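You operate a simulated robot arm through the tools that you are given. There is no shell and no other tool. Be economical: measure what you need, move in short steps, check, and stop when the job is done.

You are at the controls of a simulated robot arm. One attempt, no reset.

TASK
Tighten whichever of clamps C1, C3 and C5 leaks and test again.
Fine: fan on first, then the leak test: the display shows the bin whose line leaks, follow that line to its clamp; two presses of the test button in all; only the leaking clamp is tightened; the levers stay.
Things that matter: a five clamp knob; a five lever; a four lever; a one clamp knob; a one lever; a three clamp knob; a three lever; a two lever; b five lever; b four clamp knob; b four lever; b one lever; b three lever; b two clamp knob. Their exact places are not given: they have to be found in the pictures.

It is judged by the outcome, as a careful person would: the job done as asked, and still so three seconds after it is handed in. It fails if anything else is knocked over, pushed out of place, dropped, spilled or broken.

THE ROBOT
A 6-joint arm with a two-finger gripper on a trunk, on a base that drives. Base frame: it is fixed to the floor where the robot stands at the start and does not move with it; the origin is under the middle of the robot, x ahead of it, y to its left, z up. Lengths are in mm, angles in rad, forces in N, time in s.
With the tool pointing down near the work surface it reaches from about 300 to 840 mm from the robot's upright axis, wherever it stands. Its first joint turns from -2.897 to 2.897 rad. Places, roughly: a five clamp knob [700, 200, 800]; a five lever [700, 100, 800]; a four lever [700, 100, 900]; a one clamp knob [700, 200, 1400]; a one lever [700, 100, 1400]; a three clamp knob [700, 200, 1100]; a three lever [700, 100, 1100]; a two lever [700, 100, 1200]; b five lever [700, -200, 800]; b four clamp knob [700, -100, 900]; b four lever [700, -200, 900]; b one lever [700, -200, 1400]; b three lever [700, -200, 1100]; b two clamp knob [700, -100, 1200]; b two lever [700, -200, 1200]; c five clamp knob [700, -400, 800]. Payload 2.45 kg.
The tool frame sits at the grasp point between the pads (the TCP): z along the fingers, y along the line on which they close. The tips reach 26 mm beyond it. The gripper opens to 96 mm. The gripper's body begins 69 mm behind the TCP.
Orientation is told as [roll, pitch, yaw] about the base's x, y, z axes, in that order, counted from this pose: with the fingers straight down and closing along the base's y, the tool's x points along the base's -x, its y along +y and its z along -z.

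THE INTERFACE
- The arm moves only by the tool move_arm. Its argument "commands" is text: rows parted by semicolons, each of 6 numbers parted by spaces: the shift along the base's x, y, z in mm, then the turn, a rotation vector about the base's x, y, z in rad. In form: x y z wx wy wz; .... A call has 1 to 8 rows; each row shifts and turns the commanded pose from where the row before left it. "gripper" is the gripper command, from -1 (fully open) to 1 (shut), values between in proportion, set as the call begins (left out, the last holds). Each row takes 0.2 s and may step no farther than 50 mm and 0.15 rad from the row before; otherwise, or with a gripper value out of range, the whole call is refused. Where a pose cannot be reached the arm comes as near as it can. A force on the tool above 50 N (or 10 N above the force at the start of the call, whichever is more), or a blocked arm, ends the call early, and 0.2 s more pass. Each finger halts on what it meets, pressing with about 25 N; the grip force reading is that of the motor and also rises with nothing between the fingers. The clock runs only during rows and for 0.2 s after the last one: add rows that do not move to give the fingers time. It gives the time, the measured TCP pose, the force on the tool (base axes), the opening and the grip force at its end, in the units of the frame above (readings bear some noise), with the torque about the TCP (base axes, N m) and any sound that the robot's microphone picked up.
- Cameras (640 x 400 px; columns grow to the right, rows downward): "scene" is now at [27.5, 127.6, 1154.9]; the picture's right is [-0.33, -0.94, 0.00], its down [-0.20, 0.07, -0.98] and it looks along [0.92, -0.33, -0.22] (base axes); focal length 225 px, centre (320, 200). "wrist" rides on the gripper at [82, 3, -98] in the tool frame; the picture's right is [-0.04, 1.00, 0.00], its down [-0.73, -0.03, -0.68] and it looks along [-0.68, -0.03, 0.73] (tool axes); focal length 256 px, centre (320, 200).
- grab_frame(camera): a new picture of that camera. The clock stands still meanwhile.
- raise_lower(by): slides the trunk up (or, below 0, down) by that many mm; the arm and the scene camera ride with it, the base frame stays. It gives what a move gives, with no picture.
- roll_base(legs): drives the robot by 1 to 6 legs, each [ahead, turn to the left] in mm and rad, along the robot's own axes; the way and the turn of a leg run together, so that a leg with both is an arc; at most 1500 mm and 3.142 rad a leg. The arm and the cameras ride along, it lands a little off, and it stops where it bumps. It gives what a move gives.
- pan_tilt(pan, tilt): turns the head with the scene camera to pan (to the left, within 2.705 rad either way) and tilt (down, from -0.506 to 1.204), counted from straight ahead of the robot. It gives what a move gives.
- locate(camera, pixels): for up to 12 pixels [column, row] of the newest picture of that camera ("zoom" is the newest enlarged one), the place [x, y, z] in the base frame of the surface seen there, good to about 3 mm. The clock stands still meanwhile.
- inspect(camera, box): a new picture of the part [left, top, right, bottom] of that camera's present view, enlarged. The clock stands still meanwhile.
- hand_in(): hands the job in; it is judged then, once.

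Go step by step. Measure first, check grasps and placings, and put right what went wrong. The budget is 80 turns and 68 pictures, counting those below and the enlarged ones. Unless the task says otherwise, let go and move clear before handing in, and close with one line.

The tools are called after "Call:" as name(argument=value, ...) on one line, values as JSON. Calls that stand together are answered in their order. move_arm: Moves the arm, as the interface text tells. Its arguments: {"type":"object","properties":{"commands":{"type":"string"},"gripper":{"type":"number"}},"required":["commands"]} The other tools are called the same way: raise_lower (by) slides the trunk up or down; roll_base (legs) drives the base; pan_tilt (pan, tilt) turns the head that bears the scene camera; grab_frame (camera) takes a picture; locate (camera, pixels) gives the place of the surface under pixels of a picture; inspect (camera, box) takes an enlarged picture of a part of a camera's view; hand_in () hands the job in.

At the start:

```text
time: 0.0
tool_pos: [317.2, -319.3, 999.5]
tcp_rot: [0.0, 0.001, 0.0]
force: [0.3, -0.4, 0.3]
moment: [0.0, -0.04, -0.03]
width: 95.9
grasp_force: 0.0
trunk travel left (down, up): [-150.0, 0.0]
robot x, y, heading: [-2.2, -1.5, -0.001]
head pan, tilt: [-0.34, 0.218]
```

scene: 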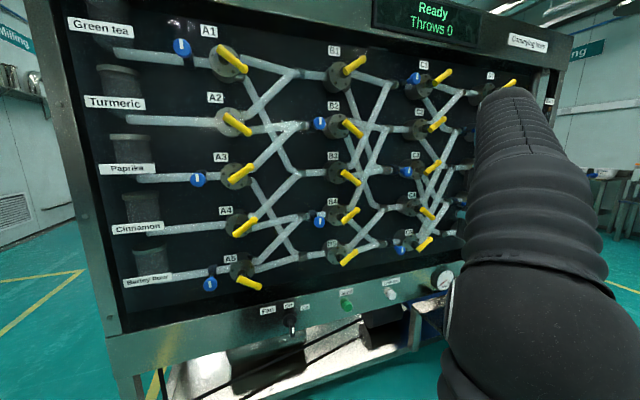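
wrist: 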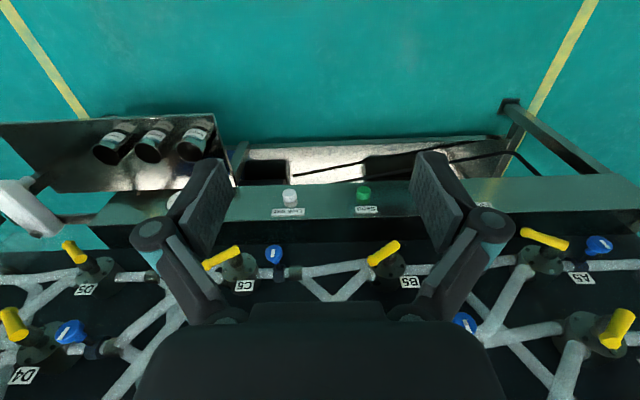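

The panel shows a routing grid with levers (yellow), clamp knobs (blue), fan switch near (290,322), green and white buttons at (347,304) and (391,293). I'll zoom in on these.

Call:
inspect(camera="scene", box=[240, 240, 480, 390])

Call:
inspect(camera="scene", box=[60, 0, 380, 200])

Call:
inspect(camera="scene", box=[300, 0, 560, 162])

Call:
inspect(camera="scene", box=[320, 130, 520, 260])

```text
2.67 times, centred on (360, 315) of scene
```

zoom: 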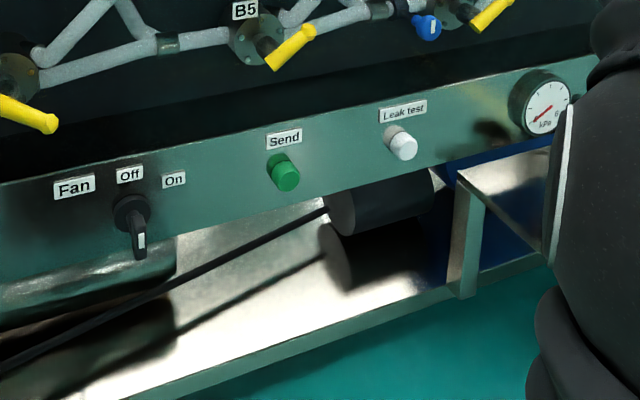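

```text
2.00 times, centred on (220, 100) of scene
```

zoom: 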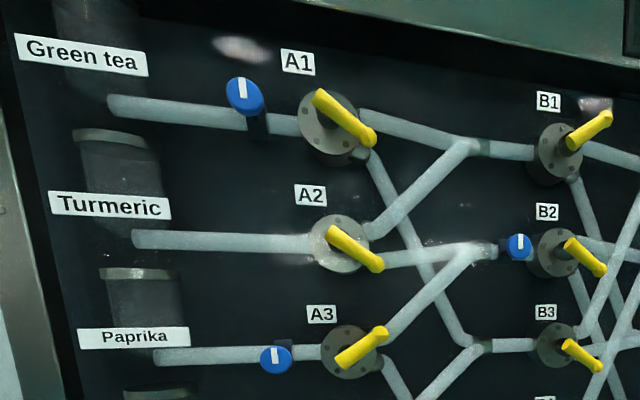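

```text
2.46 times, centred on (430, 81) of scene
```

zoom: 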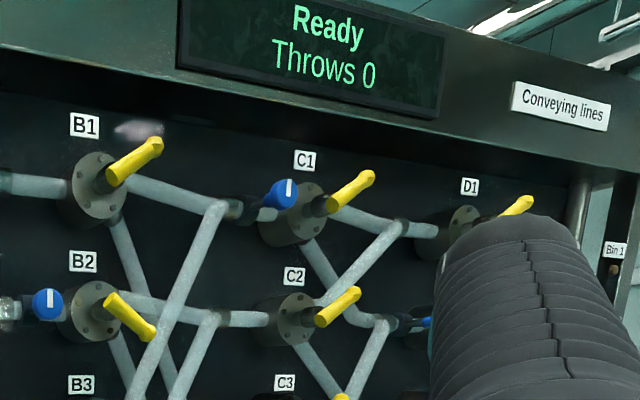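

```text
3.08 times, centred on (420, 195) of scene
```

zoom: 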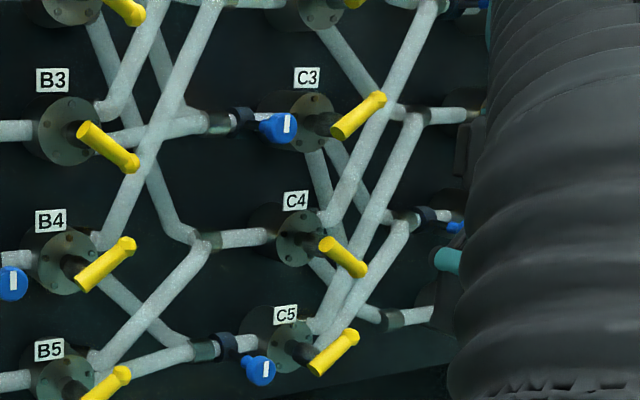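

Levers, clamps and the controls row are clear; I need locations of the fan switch, the test button and the clamp knobs.

Call:
inspect(camera="scene", box=[250, 260, 410, 360])

Call:
grab_frame(camera="scene")

Call:
locate(camera="scene", pixels=[[290, 318], [292, 331], [267, 311], [347, 305], [391, 294], [340, 293], [385, 305], [413, 79], [415, 171], [417, 249], [420, 250], [440, 290]])

```text
4.00 times, centred on (330, 310) of scene
```

zoom: 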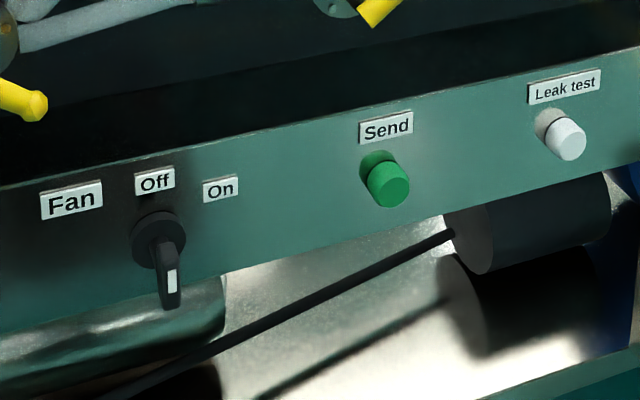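

```text
60 pictures are left
```

scene: 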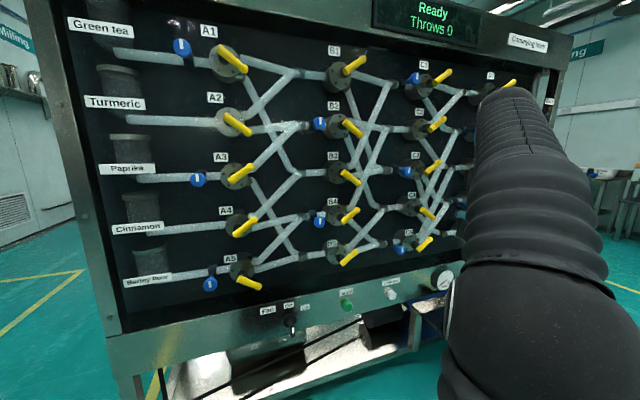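

```text
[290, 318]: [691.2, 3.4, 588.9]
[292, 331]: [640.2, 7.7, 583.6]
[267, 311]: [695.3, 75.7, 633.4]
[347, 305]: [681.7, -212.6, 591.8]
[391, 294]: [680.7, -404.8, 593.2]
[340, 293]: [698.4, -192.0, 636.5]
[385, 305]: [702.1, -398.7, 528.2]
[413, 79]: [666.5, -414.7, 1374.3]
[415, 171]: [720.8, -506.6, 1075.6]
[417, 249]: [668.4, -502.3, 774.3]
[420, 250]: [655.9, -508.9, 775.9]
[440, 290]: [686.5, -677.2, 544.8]
```

Call:
locate(camera="zoom", pixels=[[150, 225], [158, 255], [172, 250], [172, 270], [172, 288], [170, 302], [154, 181], [220, 189], [568, 140], [390, 187], [145, 238], [560, 88]])

Call:
inspect(camera="scene", box=[270, 295, 318, 325])

Call:
inspect(camera="wrist", box=[240, 160, 520, 335])

```text
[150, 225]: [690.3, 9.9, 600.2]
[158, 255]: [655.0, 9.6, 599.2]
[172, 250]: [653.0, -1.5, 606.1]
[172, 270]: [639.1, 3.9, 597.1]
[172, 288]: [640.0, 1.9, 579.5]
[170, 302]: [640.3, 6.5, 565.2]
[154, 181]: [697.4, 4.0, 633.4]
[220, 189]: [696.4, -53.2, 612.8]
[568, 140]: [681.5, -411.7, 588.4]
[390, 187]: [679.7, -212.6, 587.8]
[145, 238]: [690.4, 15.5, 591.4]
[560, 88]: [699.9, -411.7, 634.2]
```

```text
13.33 times, centred on (294, 310) of scene
```

zoom: 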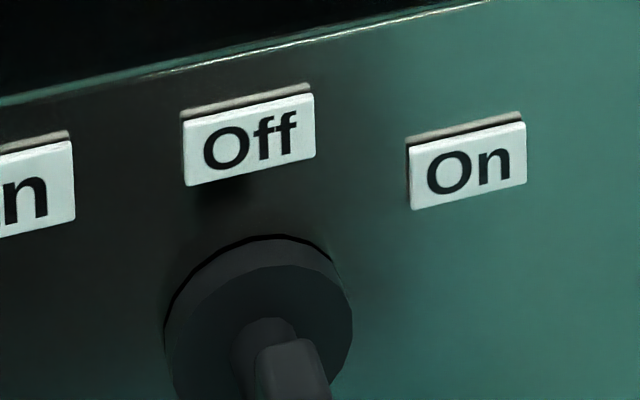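

```text
2.29 times, centred on (380, 248) of wrist
```

zoom: 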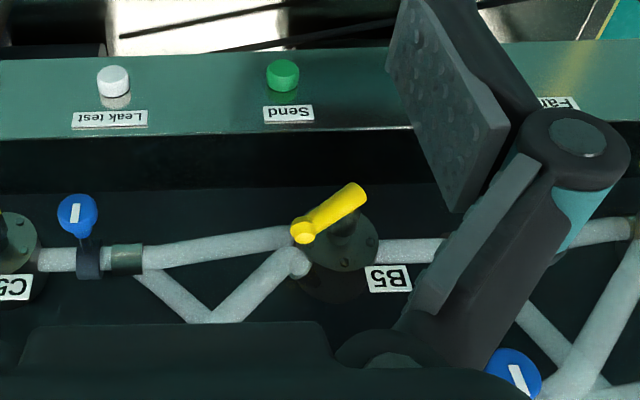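

The fan handle is a bar around (640–690, 4, 585), pointing to Off; On is clockwise (+x rotation) by about 60–65°. I'll bring the tool horizontal, facing the fan switch.

Call:
move_arm(commands="18 27 -34 0 -0.131 0;18 27 -34 0 -0.131 0;18 27 -34 0 -0.131 0;18 27 -34 0 -0.131 0;18 27 -34 0 -0.131 0;18 27 -34 0 -0.131 0", gripper=-0.2)

```text
time: 1.4
tool_pos: [427.4, -158.8, 792.4]
tcp_rot: [0.008, -0.781, -0.002]
force: [-0.7, 0.9, -0.4]
moment: [-0.01, -0.01, -0.02]
width: 57.5
grasp_force: 0.0
trunk travel left (down, up): [-150.0, 0.0]
robot x, y, heading: [-1.4, -1.4, -0.002]
head pan, tilt: [-0.34, 0.218]
```

Call:
move_arm(commands="18 27 -34 0 -0.131 0;18 27 -34 0 -0.131 0;18 27 -34 0 -0.131 0;18 27 -34 0 -0.131 0;18 27 -34 0 -0.131 0;18 27 -34 0 -0.131 0")

```text
time: 2.8
tool_pos: [589.8, -71.9, 651.0]
tcp_rot: [1.41, -1.532, -1.388]
force: [-0.3, 0.2, 0.9]
moment: [0.03, 0.04, -0.03]
width: 57.5
grasp_force: 0.0
out of reach, approached as far as the arm can: row 3, 4, 5, 6
trunk travel left (down, up): [-150.0, 0.0]
robot x, y, heading: [-3.1, 2.2, -0.005]
head pan, tilt: [-0.34, 0.218]
```

The low, close pose was out of reach, so I back the base up and lower the trunk.

Call:
roll_base(legs=[[-200, 0]])

Call:
move_arm(commands="0 0 30 0 0 0;0 0 30 0 0 0;0 0 30 0 0 0")

Call:
raise_lower(by=-150)

```text
time: 4.4
tool_pos: [392.2, -74.1, 651.4]
tcp_rot: [1.37, -1.529, -1.352]
force: [-1.0, -0.1, 0.1]
moment: [0.02, -0.02, 0.02]
width: 57.6
grasp_force: 0.0
trunk travel left (down, up): [-150.0, 0.0]
robot x, y, heading: [-195.2, 1.5, -0.006]
head pan, tilt: [-0.34, 0.218]
```

```text
time: 5.2
tool_pos: [393.1, -73.8, 742.6]
tcp_rot: [1.367, -1.528, -1.348]
force: [0.3, -0.3, -0.1]
moment: [0.02, -0.02, 0.01]
width: 57.8
grasp_force: 0.1
trunk travel left (down, up): [-150.0, 0.0]
robot x, y, heading: [-199.2, -2.8, -0.001]
head pan, tilt: [-0.34, 0.218]
```

```text
time: 6.9
tool_pos: [392.9, -72.8, 593.0]
tcp_rot: [1.371, -1.53, -1.353]
force: [0.2, 0.0, 0.6]
moment: [0.0, 0.01, 0.02]
width: 57.5
grasp_force: 0.1
trunk travel left (down, up): [0.0, 150.0]
robot x, y, heading: [-198.3, 4.8, -0.005]
head pan, tilt: [-0.34, 0.218]
```

Now align at x≈540, y≈4, z≈588 and correct the slight tilt, then look.

Call:
move_arm(commands="33 26 -2 -0.04 -0.009 -0.018;33 26 -2 0 0 0;33 26 -1 0 0 0;33 0 0 0 0 0;0 0 0 0 0 0")

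Call:
grab_frame(camera="wrist")

Call:
grab_frame(camera="scene")

```text
time: 8.1
tool_pos: [505.6, -85.4, 580.3]
tcp_rot: [0.13, -1.571, -0.116]
force: [-0.3, -0.3, 0.5]
moment: [0.01, -0.02, -0.04]
width: 57.7
grasp_force: 0.2
out of reach, approached as far as the arm can: row 1, 2, 3, 4
trunk travel left (down, up): [0.0, 150.0]
robot x, y, heading: [-199.5, 3.5, -0.0]
head pan, tilt: [-0.34, 0.218]
```

```text
57 pictures are left
```

wrist: 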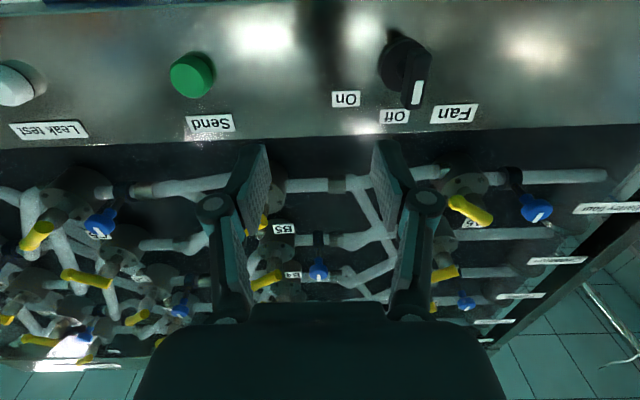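

```text
56 pictures are left
```

scene: 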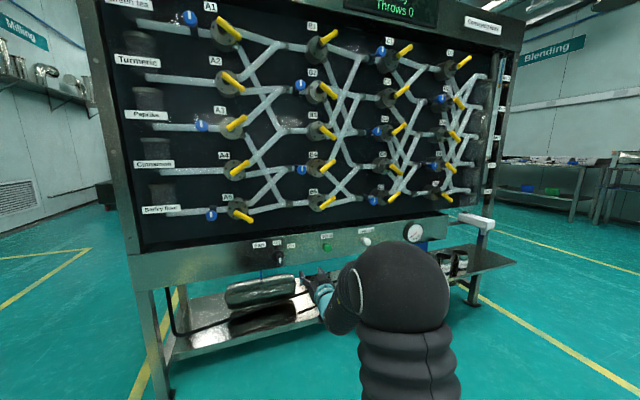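

The panel is well visible and the fan bar's white mark points to Off. The arm stopped at y=-85; I'll test whether it can continue left from here.

Call:
move_arm(commands="0 30 0 0 0 0;0 30 0 0 0 0;0 30 5 0 0 0;0 0 0 0 0 0")

```text
time: 9.1
tool_pos: [491.4, -75.0, 581.0]
tcp_rot: [0.098, -1.567, -0.071]
force: [-0.1, -0.5, -1.2]
moment: [-0.02, -0.02, 0.0]
width: 57.7
grasp_force: 0.1
out of reach, approached as far as the arm can: row 1, 2, 3
trunk travel left (down, up): [0.0, 150.0]
robot x, y, heading: [-198.4, -1.7, -0.003]
head pan, tilt: [-0.34, 0.218]
```

Call:
move_arm(commands="0 0 0 0.15 0 0;0 0 0 0.15 0 0;0 0 0 0.15 0 0;0 0 0 0.15 0 0;0 25 0 0 0 0;0 25 0 0 0 0;0 25 0 0 0 0;0 0 0 0 0 0")

```text
time: 10.9
tool_pos: [481.7, -73.4, 598.0]
tcp_rot: [1.565, -0.97, -1.546]
force: [0.2, 0.1, -0.9]
moment: [-0.01, -0.03, -0.02]
width: 57.8
grasp_force: 0.1
out of reach, approached as far as the arm can: row 1, 5, 6, 7
trunk travel left (down, up): [0.0, 150.0]
robot x, y, heading: [-200.4, -0.7, -0.001]
head pan, tilt: [-0.34, 0.218]
```

Rotation works but the tool axis can't pass nearer than about 75 mm right of the robot's axis, so I shift the base left by ~95 mm.

Call:
roll_base(legs=[[0, -0.4], [-250, 0], [0, 0.4], [230, 0]])

```text
time: 16.5
tool_pos: [480.4, 28.8, 596.9]
tcp_rot: [1.565, -0.969, -1.541]
force: [-0.2, -0.5, 0.8]
moment: [0.02, -0.01, 0.01]
width: 57.8
grasp_force: 0.0
trunk travel left (down, up): [0.0, 150.0]
robot x, y, heading: [-200.1, 100.0, 0.001]
head pan, tilt: [-0.34, 0.218]
```

Call:
move_arm(commands="0 -8 -3 -0.15 0 0;0 -8 -3 -0.15 0 0;0 -8 -3 -0.15 0 0;15 0 0 -0.15 0 0;25 0 0 0 0 0;0 0 0 0 0 0")

Call:
grab_frame(camera="wrist")

Call:
grab_frame(camera="scene")

```text
time: 17.9
tool_pos: [518.7, 2.0, 590.3]
tcp_rot: [0.004, -1.554, 0.015]
force: [0.7, -0.5, 0.7]
moment: [-0.01, -0.01, 0.01]
width: 57.7
grasp_force: 0.0
trunk travel left (down, up): [0.0, 150.0]
robot x, y, heading: [-199.3, 99.9, 0.002]
head pan, tilt: [-0.34, 0.218]
```

```text
55 pictures are left
```

wrist: 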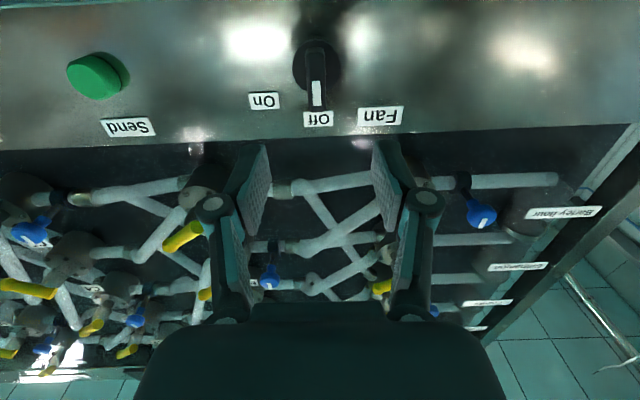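

```text
54 pictures are left
```

scene: 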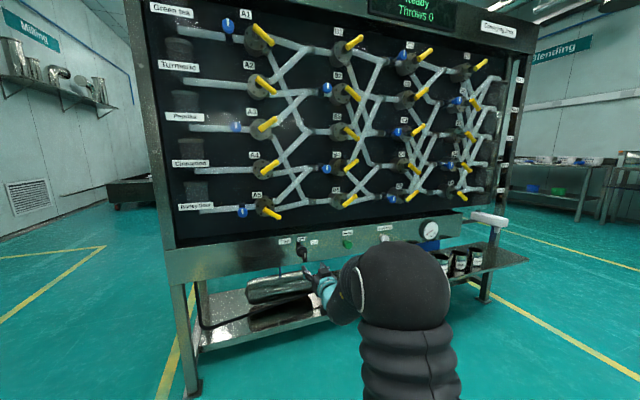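

The hand is aligned with the fan bar (wrist pixels 317,70). Measure it once more from the wrist.

Call:
locate(camera="wrist", pixels=[[317, 104], [317, 92], [317, 75], [317, 55], [309, 80], [326, 80], [335, 70], [318, 118], [264, 101]])

```text
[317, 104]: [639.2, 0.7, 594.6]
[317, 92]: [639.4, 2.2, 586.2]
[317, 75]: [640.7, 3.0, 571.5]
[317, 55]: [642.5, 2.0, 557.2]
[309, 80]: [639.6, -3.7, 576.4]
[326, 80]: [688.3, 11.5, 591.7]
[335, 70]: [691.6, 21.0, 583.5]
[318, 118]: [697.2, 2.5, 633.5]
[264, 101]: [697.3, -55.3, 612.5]
```

Bar centre is about (640–690, 2, 578). Advance to grip it.

Call:
move_arm(commands="33 0 -6 0 -0.016 0;33 0 -6 0 0 0;33 0 0 0 0 0;28 0 0 0 0 0;0 0 0 0 0 0")

Call:
move_arm(commands="0 0 0 0 0 0;0 0 0 0 0 0;0 0 0 0 0 0", gripper=1)

Call:
grab_frame(camera="wrist")

```text
time: 19.1
tool_pos: [645.7, 4.9, 576.6]
tcp_rot: [0.292, -1.569, -0.271]
force: [-0.7, -0.6, -0.2]
moment: [0.02, 0.02, 0.0]
width: 57.7
grasp_force: 0.1
trunk travel left (down, up): [0.0, 150.0]
robot x, y, heading: [-203.4, 99.3, 0.002]
head pan, tilt: [-0.34, 0.218]
```

```text
time: 19.9
tool_pos: [645.1, 0.7, 576.4]
tcp_rot: [0.907, -1.567, -0.89]
force: [3.1, -20.6, 0.7]
moment: [0.08, -0.03, -0.55]
width: 17.6
grasp_force: 43.1
trunk travel left (down, up): [0.0, 150.0]
robot x, y, heading: [-204.3, 100.2, -0.005]
head pan, tilt: [-0.34, 0.218]
```

```text
53 pictures are left
```

wrist: 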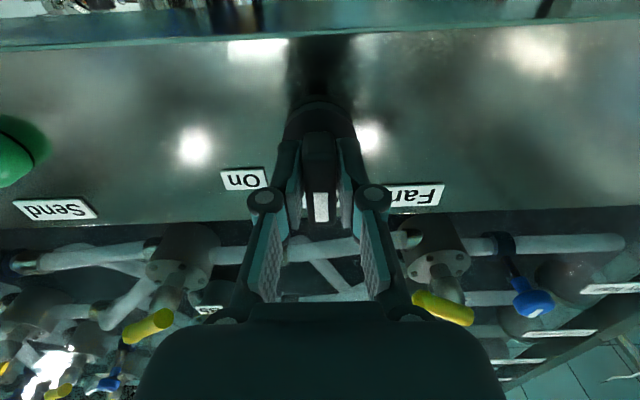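

Bar gripped (17.6 mm). Relax sideways force and turn clockwise (+x).

Call:
move_arm(commands="0 -4 0 0 0 0;0 0 0 0.13 0 0;0 0 0 0.13 0 0;0 0 0 0.13 0 0;0 0 0 0.13 0 0;0 0 0 0.13 0 0;0 0 0 0.13 0 0")

```text
time: 21.5
tool_pos: [645.8, 3.8, 578.1]
tcp_rot: [1.594, -0.793, -1.565]
force: [-23.6, 35.3, 3.0]
moment: [-0.07, 0.04, 1.05]
width: 17.8
grasp_force: 43.0
trunk travel left (down, up): [0.0, 150.0]
robot x, y, heading: [-202.8, 93.5, 0.011]
head pan, tilt: [-0.34, 0.218]
```

Call:
move_arm(commands="-1 2 0 0.09 0 0;-1 2 0 0.09 0 0;0 0 0 0.09 0 0;0 0 0 0 0 0")

Call:
grab_frame(camera="wrist")

Call:
grab_frame(camera="scene")

```text
time: 22.5
tool_pos: [643.8, 4.0, 578.4]
tcp_rot: [1.594, -0.519, -1.566]
force: [33.9, 20.3, 17.5]
moment: [-0.09, -0.27, 0.48]
width: 17.6
grasp_force: 43.3
trunk travel left (down, up): [0.0, 150.0]
robot x, y, heading: [-202.8, 96.2, 0.006]
head pan, tilt: [-0.34, 0.218]
```

```text
52 pictures are left
```

wrist: 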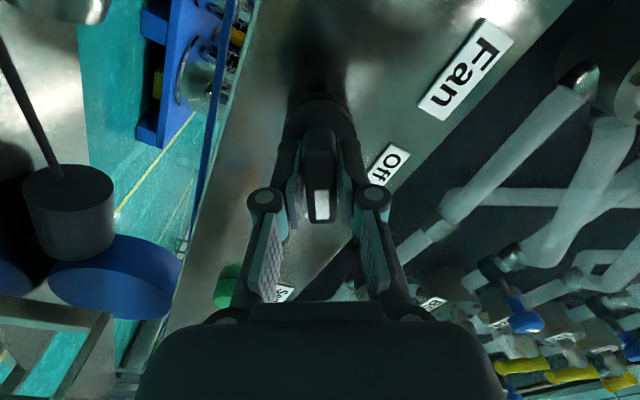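

```text
51 pictures are left
```

scene: 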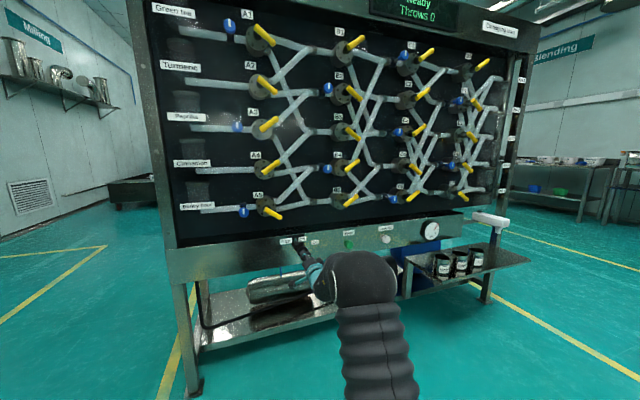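

No stop felt yet; turn a little further and watch the torque.

Call:
move_arm(commands="1 1 1 0.08 0 0;1 1 1 0.08 0 0;0 0 0 0.08 0 0;0 0 0 0 0 0")

```text
time: 23.5
tool_pos: [643.8, 3.6, 577.9]
tcp_rot: [1.588, -0.281, -1.559]
force: [-20.9, 12.3, 13.2]
moment: [-1.32, -0.13, -0.44]
width: 21.2
grasp_force: 44.8
trunk travel left (down, up): [0.0, 150.0]
robot x, y, heading: [-206.7, 98.2, 0.007]
head pan, tilt: [-0.34, 0.218]
```

Torque rose to 1.3 N·m: the stop is reached. Release and withdraw to look.

Call:
move_arm(commands="0 0 0 0 0 0;0 0 0 0 0 0;0 0 0 0 0 0;-40 0 0 0 0 0;-40 0 0 0 0 0;-40 0 0 0 0 0;0 0 0 0 0 0", gripper=-0.2)

Call:
inspect(camera="scene", box=[260, 215, 420, 315])

```text
time: 25.1
tool_pos: [525.8, 5.7, 578.4]
tcp_rot: [1.591, -0.281, -1.567]
force: [0.4, -0.5, -0.8]
moment: [0.02, -0.01, 0.01]
width: 57.6
grasp_force: 0.1
trunk travel left (down, up): [0.0, 150.0]
robot x, y, heading: [-197.4, 98.9, 0.007]
head pan, tilt: [-0.34, 0.218]
```

```text
4.00 times, centred on (340, 265) of scene
```

zoom: 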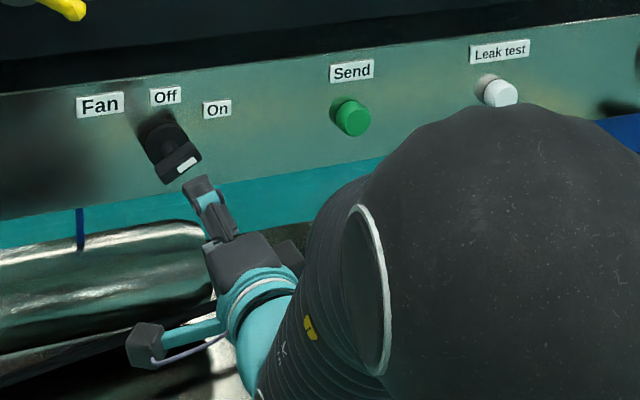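

The bar mark now points at On. Next, drive the base right by ~360 mm for the leak test button and the C clamps.

Call:
move_arm(commands="0 0 0 -0.15 0 0;0 0 0 -0.15 0 0;0 0 0 -0.15 0 0;0 0 0 -0.15 0 0;0 0 0 -0.15 0 0;0 0 0 -0.15 0 0;0 0 0 -0.15 0 0;0 0 0 -0.15 0 0", gripper=1)

Call:
roll_base(legs=[[0, 0.8], [-500, 0], [0, -0.8], [345, 0]])

Call:
pan_tilt(pan=-0.2, tilt=0.05)

Call:
grab_frame(camera="scene")

Call:
grab_frame(camera="wrist")

```text
time: 26.9
tool_pos: [527.2, 6.3, 577.8]
tcp_rot: [1.572, -1.482, -1.553]
force: [0.8, -0.2, -0.7]
moment: [-0.04, -0.01, 0.02]
width: 0.0
grasp_force: 25.0
trunk travel left (down, up): [0.0, 150.0]
robot x, y, heading: [-201.3, 97.4, -0.001]
head pan, tilt: [-0.34, 0.218]
```

```text
time: 35.9
tool_pos: [517.0, -374.9, 578.1]
tcp_rot: [1.57, -1.481, -1.577]
force: [-0.3, 0.1, 0.8]
moment: [0.03, 0.04, -0.02]
width: 0.1
grasp_force: 25.1
trunk travel left (down, up): [0.0, 150.0]
robot x, y, heading: [-206.8, -264.9, -0.019]
head pan, tilt: [-0.34, 0.218]
```

```text
time: 36.6
tool_pos: [516.2, -374.9, 577.6]
tcp_rot: [1.572, -1.479, -1.574]
force: [0.2, 0.6, 0.3]
moment: [-0.03, 0.01, -0.03]
width: 0.3
grasp_force: 25.0
trunk travel left (down, up): [0.0, 150.0]
robot x, y, heading: [-206.3, -263.9, -0.019]
head pan, tilt: [-0.201, 0.051]
```

```text
49 pictures are left
```

scene: 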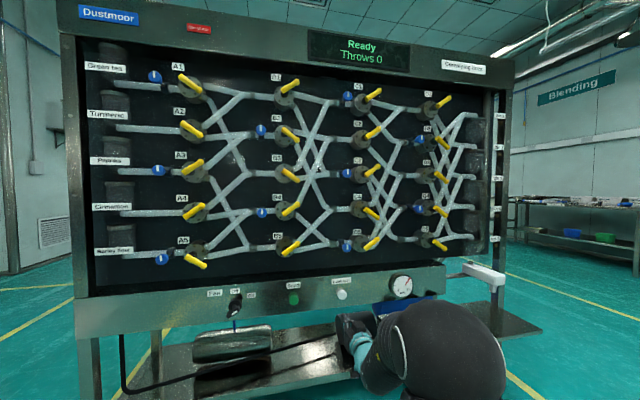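

```text
48 pictures are left
```

wrist: 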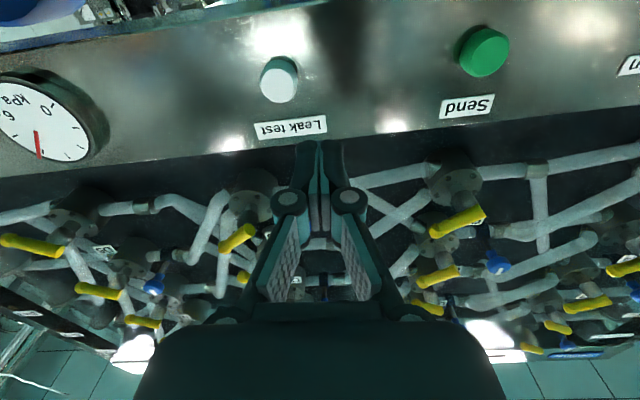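

Leak-test button is at wrist pixel (280,80); locate it and the C knobs (scene 348,98; 346,174; 347,246).

Call:
locate(camera="wrist", pixels=[[280, 85], [280, 75], [272, 84], [290, 84], [475, 55], [290, 128]])

Call:
locate(camera="scene", pixels=[[347, 98], [345, 174], [346, 246], [342, 296]])

Call:
inspect(camera="scene", box=[250, 70, 510, 260])

Call:
inspect(camera="scene", box=[330, 70, 430, 132])

```text
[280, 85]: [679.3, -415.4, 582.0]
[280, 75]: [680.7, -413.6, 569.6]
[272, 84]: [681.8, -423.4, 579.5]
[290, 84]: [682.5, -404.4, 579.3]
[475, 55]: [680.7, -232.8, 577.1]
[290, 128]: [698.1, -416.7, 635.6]
```

```text
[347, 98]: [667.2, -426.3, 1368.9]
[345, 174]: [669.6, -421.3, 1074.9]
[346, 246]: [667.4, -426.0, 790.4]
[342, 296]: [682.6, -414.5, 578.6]
```

```text
2.11 times, centred on (380, 165) of scene
```

zoom: 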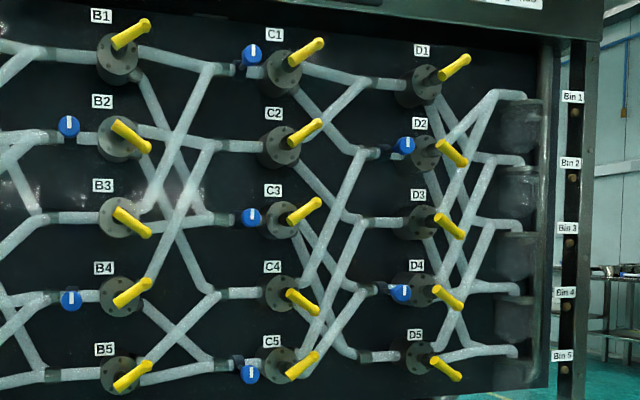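

```text
6.40 times, centred on (380, 101) of scene
```

zoom: 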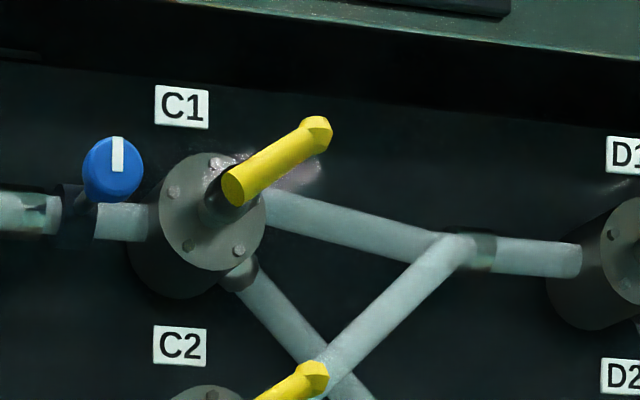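

Button centre ≈ (680, -414, 577). Align and approach to just in front.

Call:
move_arm(commands="40 -20 0 -0.09 0 0;40 -19 -1 0 0 0;35 0 0 0 0 0;0 0 0 0 0 0")

Call:
grab_frame(camera="wrist")

```text
time: 37.6
tool_pos: [631.7, -413.3, 575.7]
tcp_rot: [1.967, -1.568, -1.968]
force: [-0.3, -0.6, 0.1]
moment: [-0.02, -0.02, 0.02]
width: 0.0
grasp_force: 25.2
trunk travel left (down, up): [0.0, 150.0]
robot x, y, heading: [-205.6, -265.9, -0.018]
head pan, tilt: [-0.201, 0.051]
```

```text
45 pictures are left
```

wrist: 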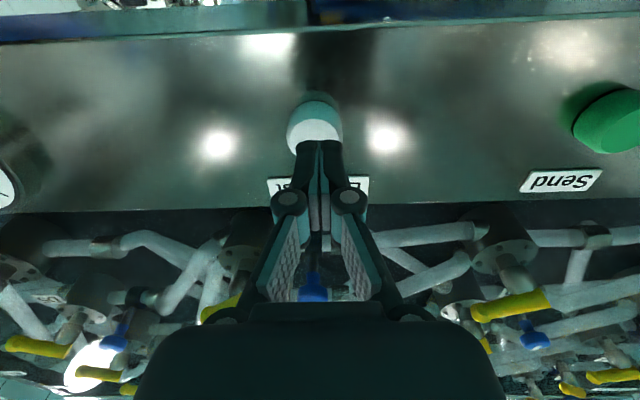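

Fingertips (315,145) are aligned with the button, ~22 mm away. Press gently, once.

Call:
move_arm(commands="8 0 0 0 0 0;8 0 0 0 0 0;5 0 0 0 0 0;4 0 0 0 0 0;4 0 0 0 0 0;3 0 0 0 0 0")

Call:
inspect(camera="scene", box=[300, 20, 460, 120])

```text
time: 39.0
tool_pos: [663.8, -414.1, 575.6]
tcp_rot: [1.077, -1.569, -1.079]
force: [-3.6, 0.5, -2.5]
moment: [0.03, 0.06, 0.05]
width: 6.1
grasp_force: 28.2
trunk travel left (down, up): [0.0, 150.0]
robot x, y, heading: [-209.3, -265.5, -0.019]
head pan, tilt: [-0.201, 0.051]
heard: click
```

```text
4.00 times, centred on (380, 70) of scene
```

zoom: 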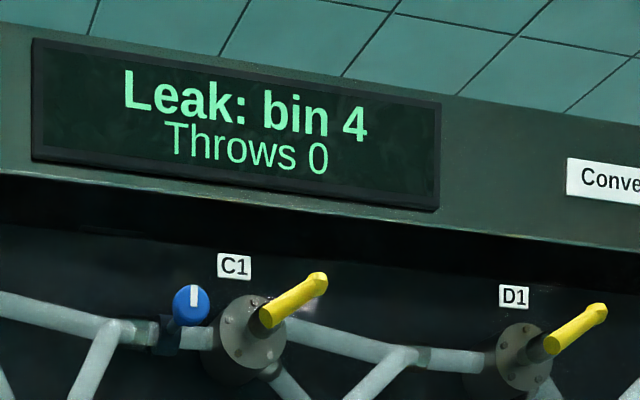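

One click: "Leak: bin 4". Withdraw, and look closely at the routing from C to the bins.

Call:
move_arm(commands="-30 0 0 0 0 0;-40 0 0 0 0 0;-40 0 0 0 0 0;-40 0 0 0 0 0")

Call:
inspect(camera="scene", box=[400, 80, 510, 170])

Call:
inspect(camera="scene", box=[400, 160, 510, 250])

Call:
inspect(camera="scene", box=[330, 80, 450, 170])

Call:
inspect(camera="scene", box=[330, 160, 450, 255])

```text
time: 40.0
tool_pos: [513.7, -413.7, 575.0]
tcp_rot: [1.891, -1.571, -1.891]
force: [0.6, 0.2, 0.5]
moment: [0.0, -0.02, 0.05]
width: 0.0
grasp_force: 28.5
trunk travel left (down, up): [0.0, 150.0]
robot x, y, heading: [-208.5, -265.7, -0.03]
head pan, tilt: [-0.201, 0.051]
```

```text
4.44 times, centred on (455, 125) of scene
```

zoom: 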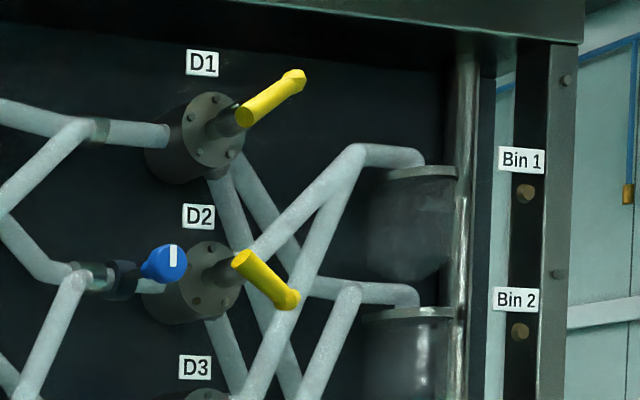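

```text
4.44 times, centred on (455, 205) of scene
```

zoom: 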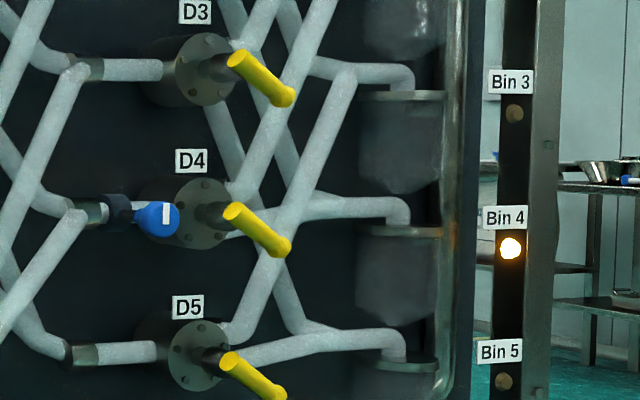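

```text
4.44 times, centred on (390, 125) of scene
```

zoom: 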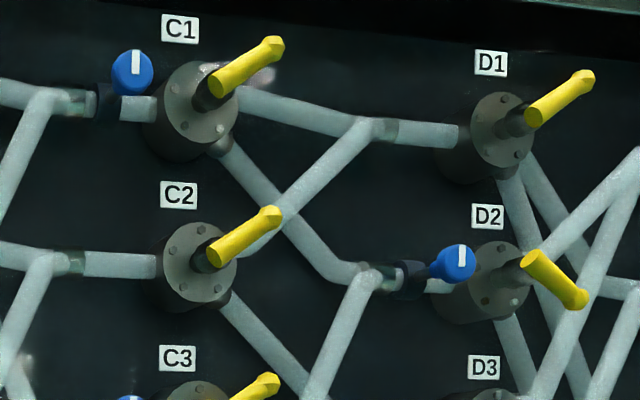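

```text
4.21 times, centred on (390, 208) of scene
```

zoom: 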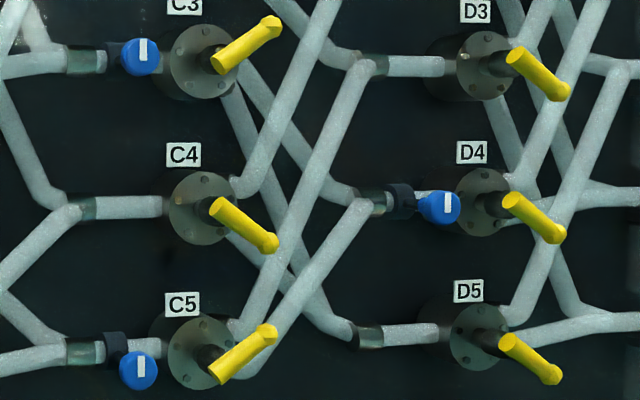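

Tracing bin 4 back: inlets from D2-low and D4-low. C1 is up → D1 → bin 2; C5 is up → D3 → bin 5; C3 is up → D4 (lever down) → bin 4. So C3 is leaking. Measure the C3 knob area and raise the trunk.

Call:
inspect(camera="scene", box=[320, 145, 400, 205])

Call:
raise_lower(by=150)

```text
6.67 times, centred on (360, 175) of scene
```

zoom: 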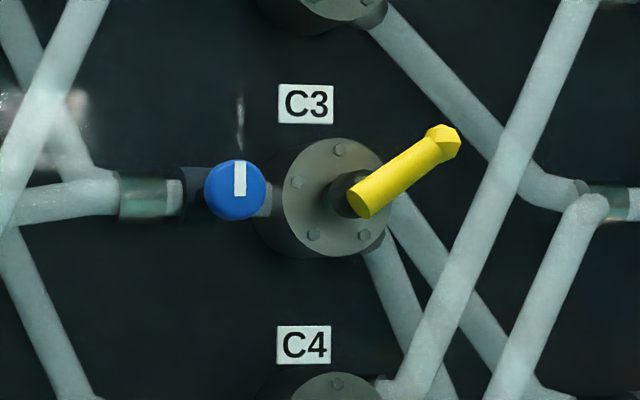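

```text
time: 41.7
tool_pos: [514.0, -414.4, 726.0]
tcp_rot: [1.836, -1.569, -1.837]
force: [-0.6, 0.4, -0.7]
moment: [0.0, 0.0, 0.01]
width: 0.0
grasp_force: 28.3
trunk travel left (down, up): [-150.0, 0.0]
robot x, y, heading: [-211.4, -263.4, -0.029]
head pan, tilt: [-0.201, 0.051]
```

Call:
move_arm(commands="-2 -1 44 0 0 0;-2 -1 44 0 0 0;0 -1 44 0 0 0;0 -1 44 0 0 0;0 -1 44 0 0 0;0 -1 44 0 0 0;0 -1 44 0 0 0;0 0 41 0 0 0", gripper=0.2)

Call:
grab_frame(camera="wrist")

Call:
grab_frame(camera="scene")

```text
time: 43.5
tool_pos: [507.8, -418.1, 1076.1]
tcp_rot: [2.235, -1.568, -2.239]
force: [-0.3, -0.1, -0.3]
moment: [-0.01, -0.03, 0.0]
width: 38.7
grasp_force: 0.1
trunk travel left (down, up): [-150.0, 0.0]
robot x, y, heading: [-205.7, -263.2, -0.024]
head pan, tilt: [-0.201, 0.051]
```

```text
38 pictures are left
```

wrist: 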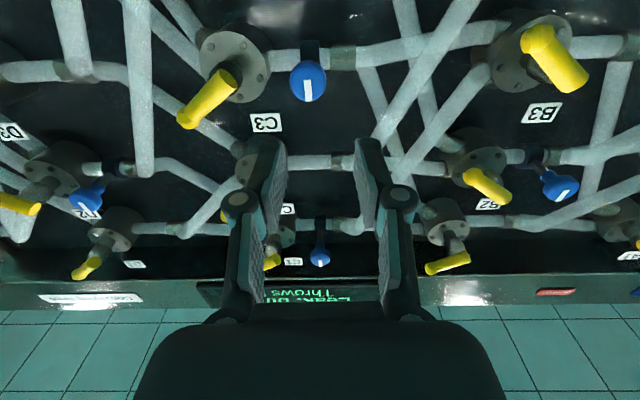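

```text
37 pictures are left
```

scene: 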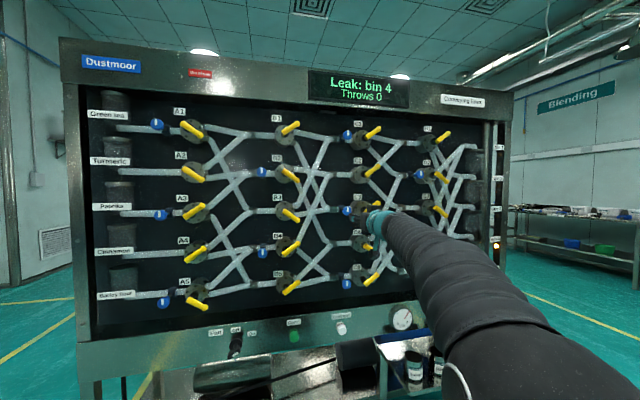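

C3 knob at wrist (308,82), its lever at (185–230, 75–125). Measure both.

Call:
locate(camera="wrist", pixels=[[308, 90], [308, 72], [293, 82], [323, 82], [308, 98], [308, 64], [186, 120], [220, 80], [230, 78], [313, 52], [200, 100], [237, 95]])

Call:
inspect(camera="wrist", box=[160, 10, 400, 160])

```text
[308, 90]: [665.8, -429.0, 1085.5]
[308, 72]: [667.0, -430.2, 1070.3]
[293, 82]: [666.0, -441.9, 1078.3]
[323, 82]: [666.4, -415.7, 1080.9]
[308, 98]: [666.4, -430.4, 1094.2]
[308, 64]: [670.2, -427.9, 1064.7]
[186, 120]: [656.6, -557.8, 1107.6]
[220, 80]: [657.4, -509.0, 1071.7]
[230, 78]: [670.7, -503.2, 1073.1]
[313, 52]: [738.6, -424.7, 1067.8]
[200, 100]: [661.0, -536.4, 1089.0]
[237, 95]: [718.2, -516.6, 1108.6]
```

```text
2.67 times, centred on (280, 85) of wrist
```

zoom: 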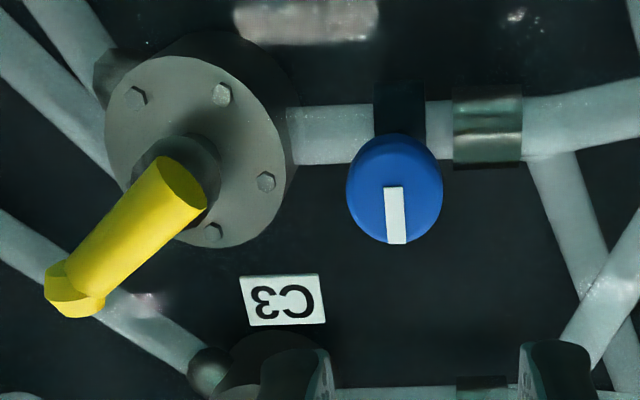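

Knob centre ≈ (666, -429, 1079), Ø≈34 mm. Approach with ~60 mm opening and grip.

Call:
move_arm(commands="30 -11 3 0 0 0;40 0 0 0 0 0;40 0 0 0 0 0;0 0 0 0 0 0", gripper=-0.25)

Call:
grab_frame(camera="wrist")

```text
time: 44.5
tool_pos: [618.7, -431.7, 1078.8]
tcp_rot: [1.69, -1.569, -1.694]
force: [-0.2, -0.6, -0.9]
moment: [-0.01, -0.02, -0.01]
width: 60.0
grasp_force: 0.0
trunk travel left (down, up): [-150.0, 0.0]
robot x, y, heading: [-208.8, -264.4, -0.017]
head pan, tilt: [-0.201, 0.051]
```

```text
35 pictures are left
```

wrist: 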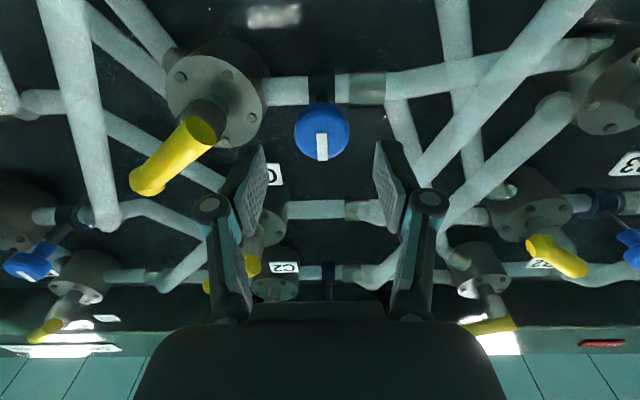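

Centered well; move in the remaining ~50 mm and close.

Call:
move_arm(commands="18 1 0 0 0 0;18 1 0 0 0 0;14 0 0 0 0 0;0 0 0 0 0 0")

Call:
move_arm(commands="0 0 0 0 0 0;0 0 0 0 0 0;0 0 0 0 0 0", gripper=1)

Call:
grab_frame(camera="wrist")

```text
time: 45.5
tool_pos: [669.7, -428.8, 1078.6]
tcp_rot: [1.752, -1.569, -1.752]
force: [0.5, -0.1, 0.0]
moment: [-0.02, 0.01, -0.02]
width: 59.9
grasp_force: 0.0
trunk travel left (down, up): [-150.0, 0.0]
robot x, y, heading: [-206.9, -269.0, -0.022]
head pan, tilt: [-0.201, 0.051]
```

```text
time: 46.3
tool_pos: [669.4, -430.6, 1079.3]
tcp_rot: [1.961, -1.57, -1.964]
force: [-1.7, -3.7, -0.6]
moment: [0.0, 0.03, -0.11]
width: 34.6
grasp_force: 45.0
trunk travel left (down, up): [-150.0, 0.0]
robot x, y, heading: [-212.0, -263.3, -0.02]
head pan, tilt: [-0.201, 0.051]
```

```text
34 pictures are left
```

wrist: 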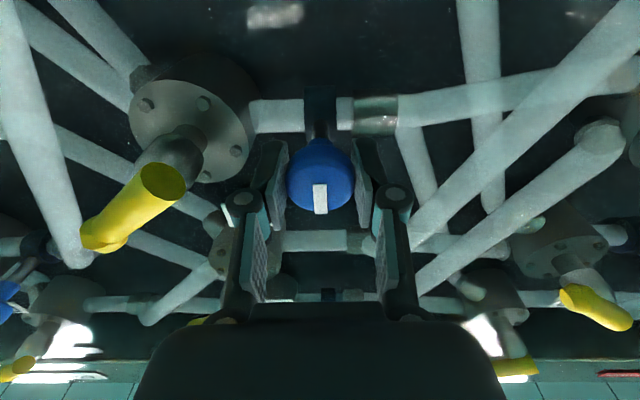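

Gripped at 34.6 mm with little side force. Turn clockwise (+x) in steps, watching torque.

Call:
move_arm(commands="0 0 0 0.12 0 0;0 0 0 0.12 0 0;0 0 0 0.12 0 0;0 0 0 0.12 0 0;0 0 0 0.12 0 0;0 0 0 0 0 0")

Call:
grab_frame(camera="wrist")

```text
time: 47.7
tool_pos: [669.6, -429.0, 1078.0]
tcp_rot: [1.57, -0.966, -1.572]
force: [-3.6, -2.8, 1.8]
moment: [0.02, -0.02, 0.0]
width: 34.9
grasp_force: 44.5
trunk travel left (down, up): [-150.0, 0.0]
robot x, y, heading: [-209.8, -268.3, -0.02]
head pan, tilt: [-0.201, 0.051]
```

```text
33 pictures are left
```

wrist: 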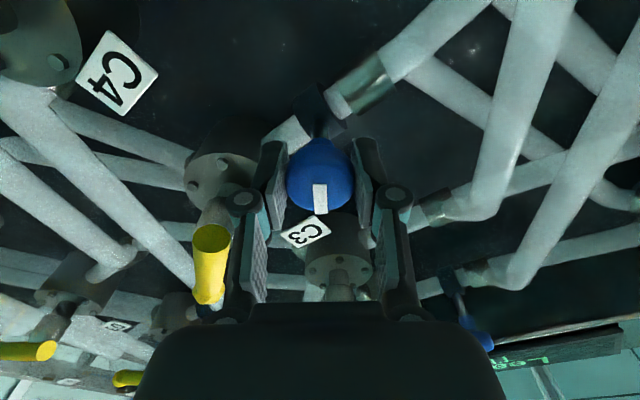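

The knob turns with the gripper, no resistance yet. Continue.

Call:
move_arm(commands="0 0 0 0.12 0 0;0 0 0 0.12 0 0;0 0 0 0.12 0 0;0 0 0 0.12 0 0;0 0 0 0.12 0 0;0 0 0 0 0 0")

```text
time: 49.1
tool_pos: [667.9, -429.7, 1080.4]
tcp_rot: [1.57, -0.367, -1.572]
force: [14.4, -2.5, 17.1]
moment: [0.0, -0.3, -0.31]
width: 34.5
grasp_force: 45.0
trunk travel left (down, up): [-150.0, 0.0]
robot x, y, heading: [-207.0, -263.5, -0.02]
head pan, tilt: [-0.201, 0.051]
```

Call:
move_arm(commands="0 0 0 0.12 0 0;0 0 0 0.12 0 0;0 0 0 0.12 0 0;0 0 0 0 0 0")

Call:
grab_frame(camera="wrist")

```text
time: 50.1
tool_pos: [668.7, -429.8, 1080.0]
tcp_rot: [1.572, -0.007, -1.572]
force: [33.2, -4.4, 35.5]
moment: [-0.01, -0.29, -0.12]
width: 34.7
grasp_force: 45.0
trunk travel left (down, up): [-150.0, 0.0]
robot x, y, heading: [-211.5, -267.5, -0.025]
head pan, tilt: [-0.201, 0.051]
```

```text
32 pictures are left
```

wrist: 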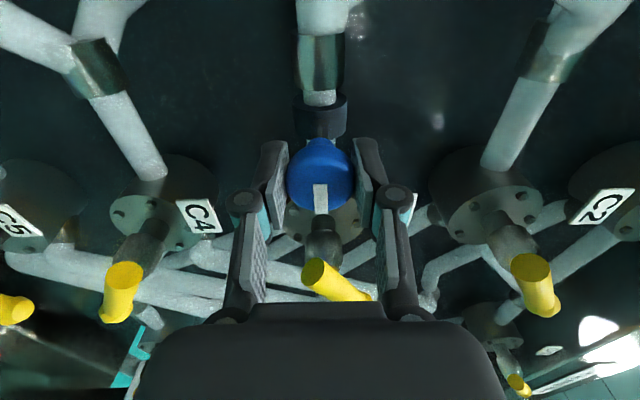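

A quarter-turn done and still no stop torque. Relax the side force and continue.

Call:
move_arm(commands="-1 0 2 0.1 0 0;-1 0 1 0.1 0 0;0 0 0 0.1 0 0;0 0 0 0.1 0 0;0 0 0 0 0 0")

```text
time: 51.3
tool_pos: [667.5, -428.9, 1080.3]
tcp_rot: [1.57, 0.392, -1.571]
force: [40.1, -5.1, 34.1]
moment: [-0.11, -0.23, 0.14]
width: 34.8
grasp_force: 44.9
trunk travel left (down, up): [-150.0, 0.0]
robot x, y, heading: [-210.3, -264.2, -0.02]
head pan, tilt: [-0.201, 0.051]
```

Call:
move_arm(commands="3 0 2 0.1 0 0;1 0 1 0.1 0 0;0 0 0 0.1 0 0;0 0 0 0.1 0 0;0 0 0 0 0 0")

Call:
grab_frame(camera="wrist")

```text
time: 52.5
tool_pos: [673.4, -429.0, 1081.4]
tcp_rot: [1.565, 0.792, -1.575]
force: [-10.9, 1.9, -14.3]
moment: [-0.54, 0.2, -0.16]
width: 34.6
grasp_force: 44.9
trunk travel left (down, up): [-150.0, 0.0]
robot x, y, heading: [-208.4, -265.9, -0.021]
head pan, tilt: [-0.201, 0.051]
```

```text
31 pictures are left
```

wrist: 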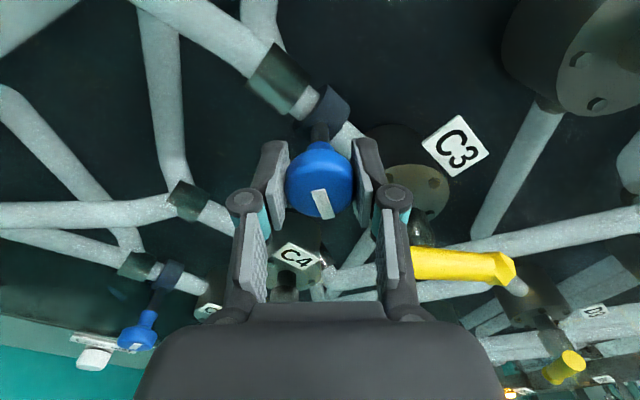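

Torque is now 0.54 N·m and the mark lags the fingers, so the knob seems to be at its stop. A little more to confirm.

Call:
move_arm(commands="0 0 0 0.1 0 0;0 0 0 0.1 0 0;0 0 0 0 0 0")

Call:
inspect(camera="wrist", box=[240, 120, 400, 220])

```text
time: 53.3
tool_pos: [672.9, -428.0, 1084.7]
tcp_rot: [1.569, 0.994, -1.572]
force: [16.5, 2.7, 0.5]
moment: [-0.55, -0.16, 0.09]
width: 34.6
grasp_force: 45.0
trunk travel left (down, up): [-150.0, 0.0]
robot x, y, heading: [-210.8, -266.5, -0.019]
head pan, tilt: [-0.201, 0.051]
```

```text
4.00 times, centred on (320, 170) of wrist
```

zoom: 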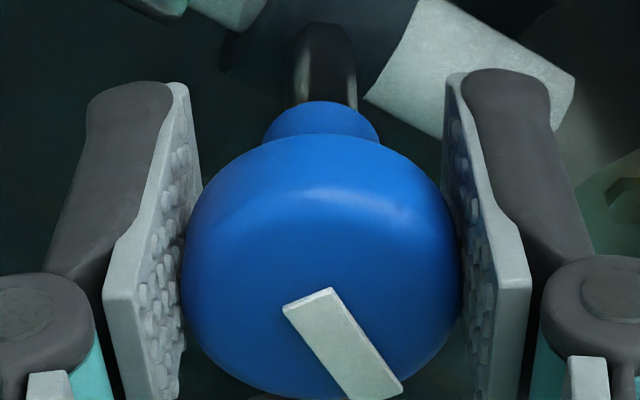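

The fingers now slip around the knob: stop reached at ~120°. Release and withdraw straight out.

Call:
move_arm(commands="0 0 0 0 0 0;0 0 0 0 0 0;0 0 -2 0 0 0;-40 0 0 0 0 0;-40 0 0 0 0 0;-40 0 0 0 0 0;-40 0 0 0 0 0", gripper=-0.25)

Call:
grab_frame(camera="wrist")

```text
time: 54.9
tool_pos: [510.4, -429.1, 1081.7]
tcp_rot: [1.57, 0.991, -1.574]
force: [0.0, -0.3, -1.7]
moment: [0.03, -0.04, 0.01]
width: 60.2
grasp_force: 0.1
trunk travel left (down, up): [-150.0, 0.0]
robot x, y, heading: [-208.9, -265.4, -0.021]
head pan, tilt: [-0.201, 0.051]
```

```text
29 pictures are left
```

wrist: 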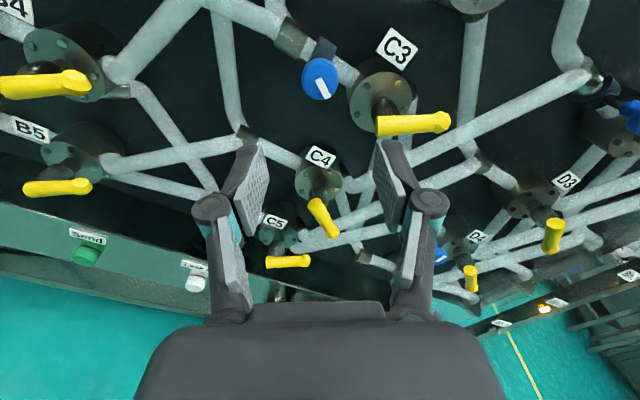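

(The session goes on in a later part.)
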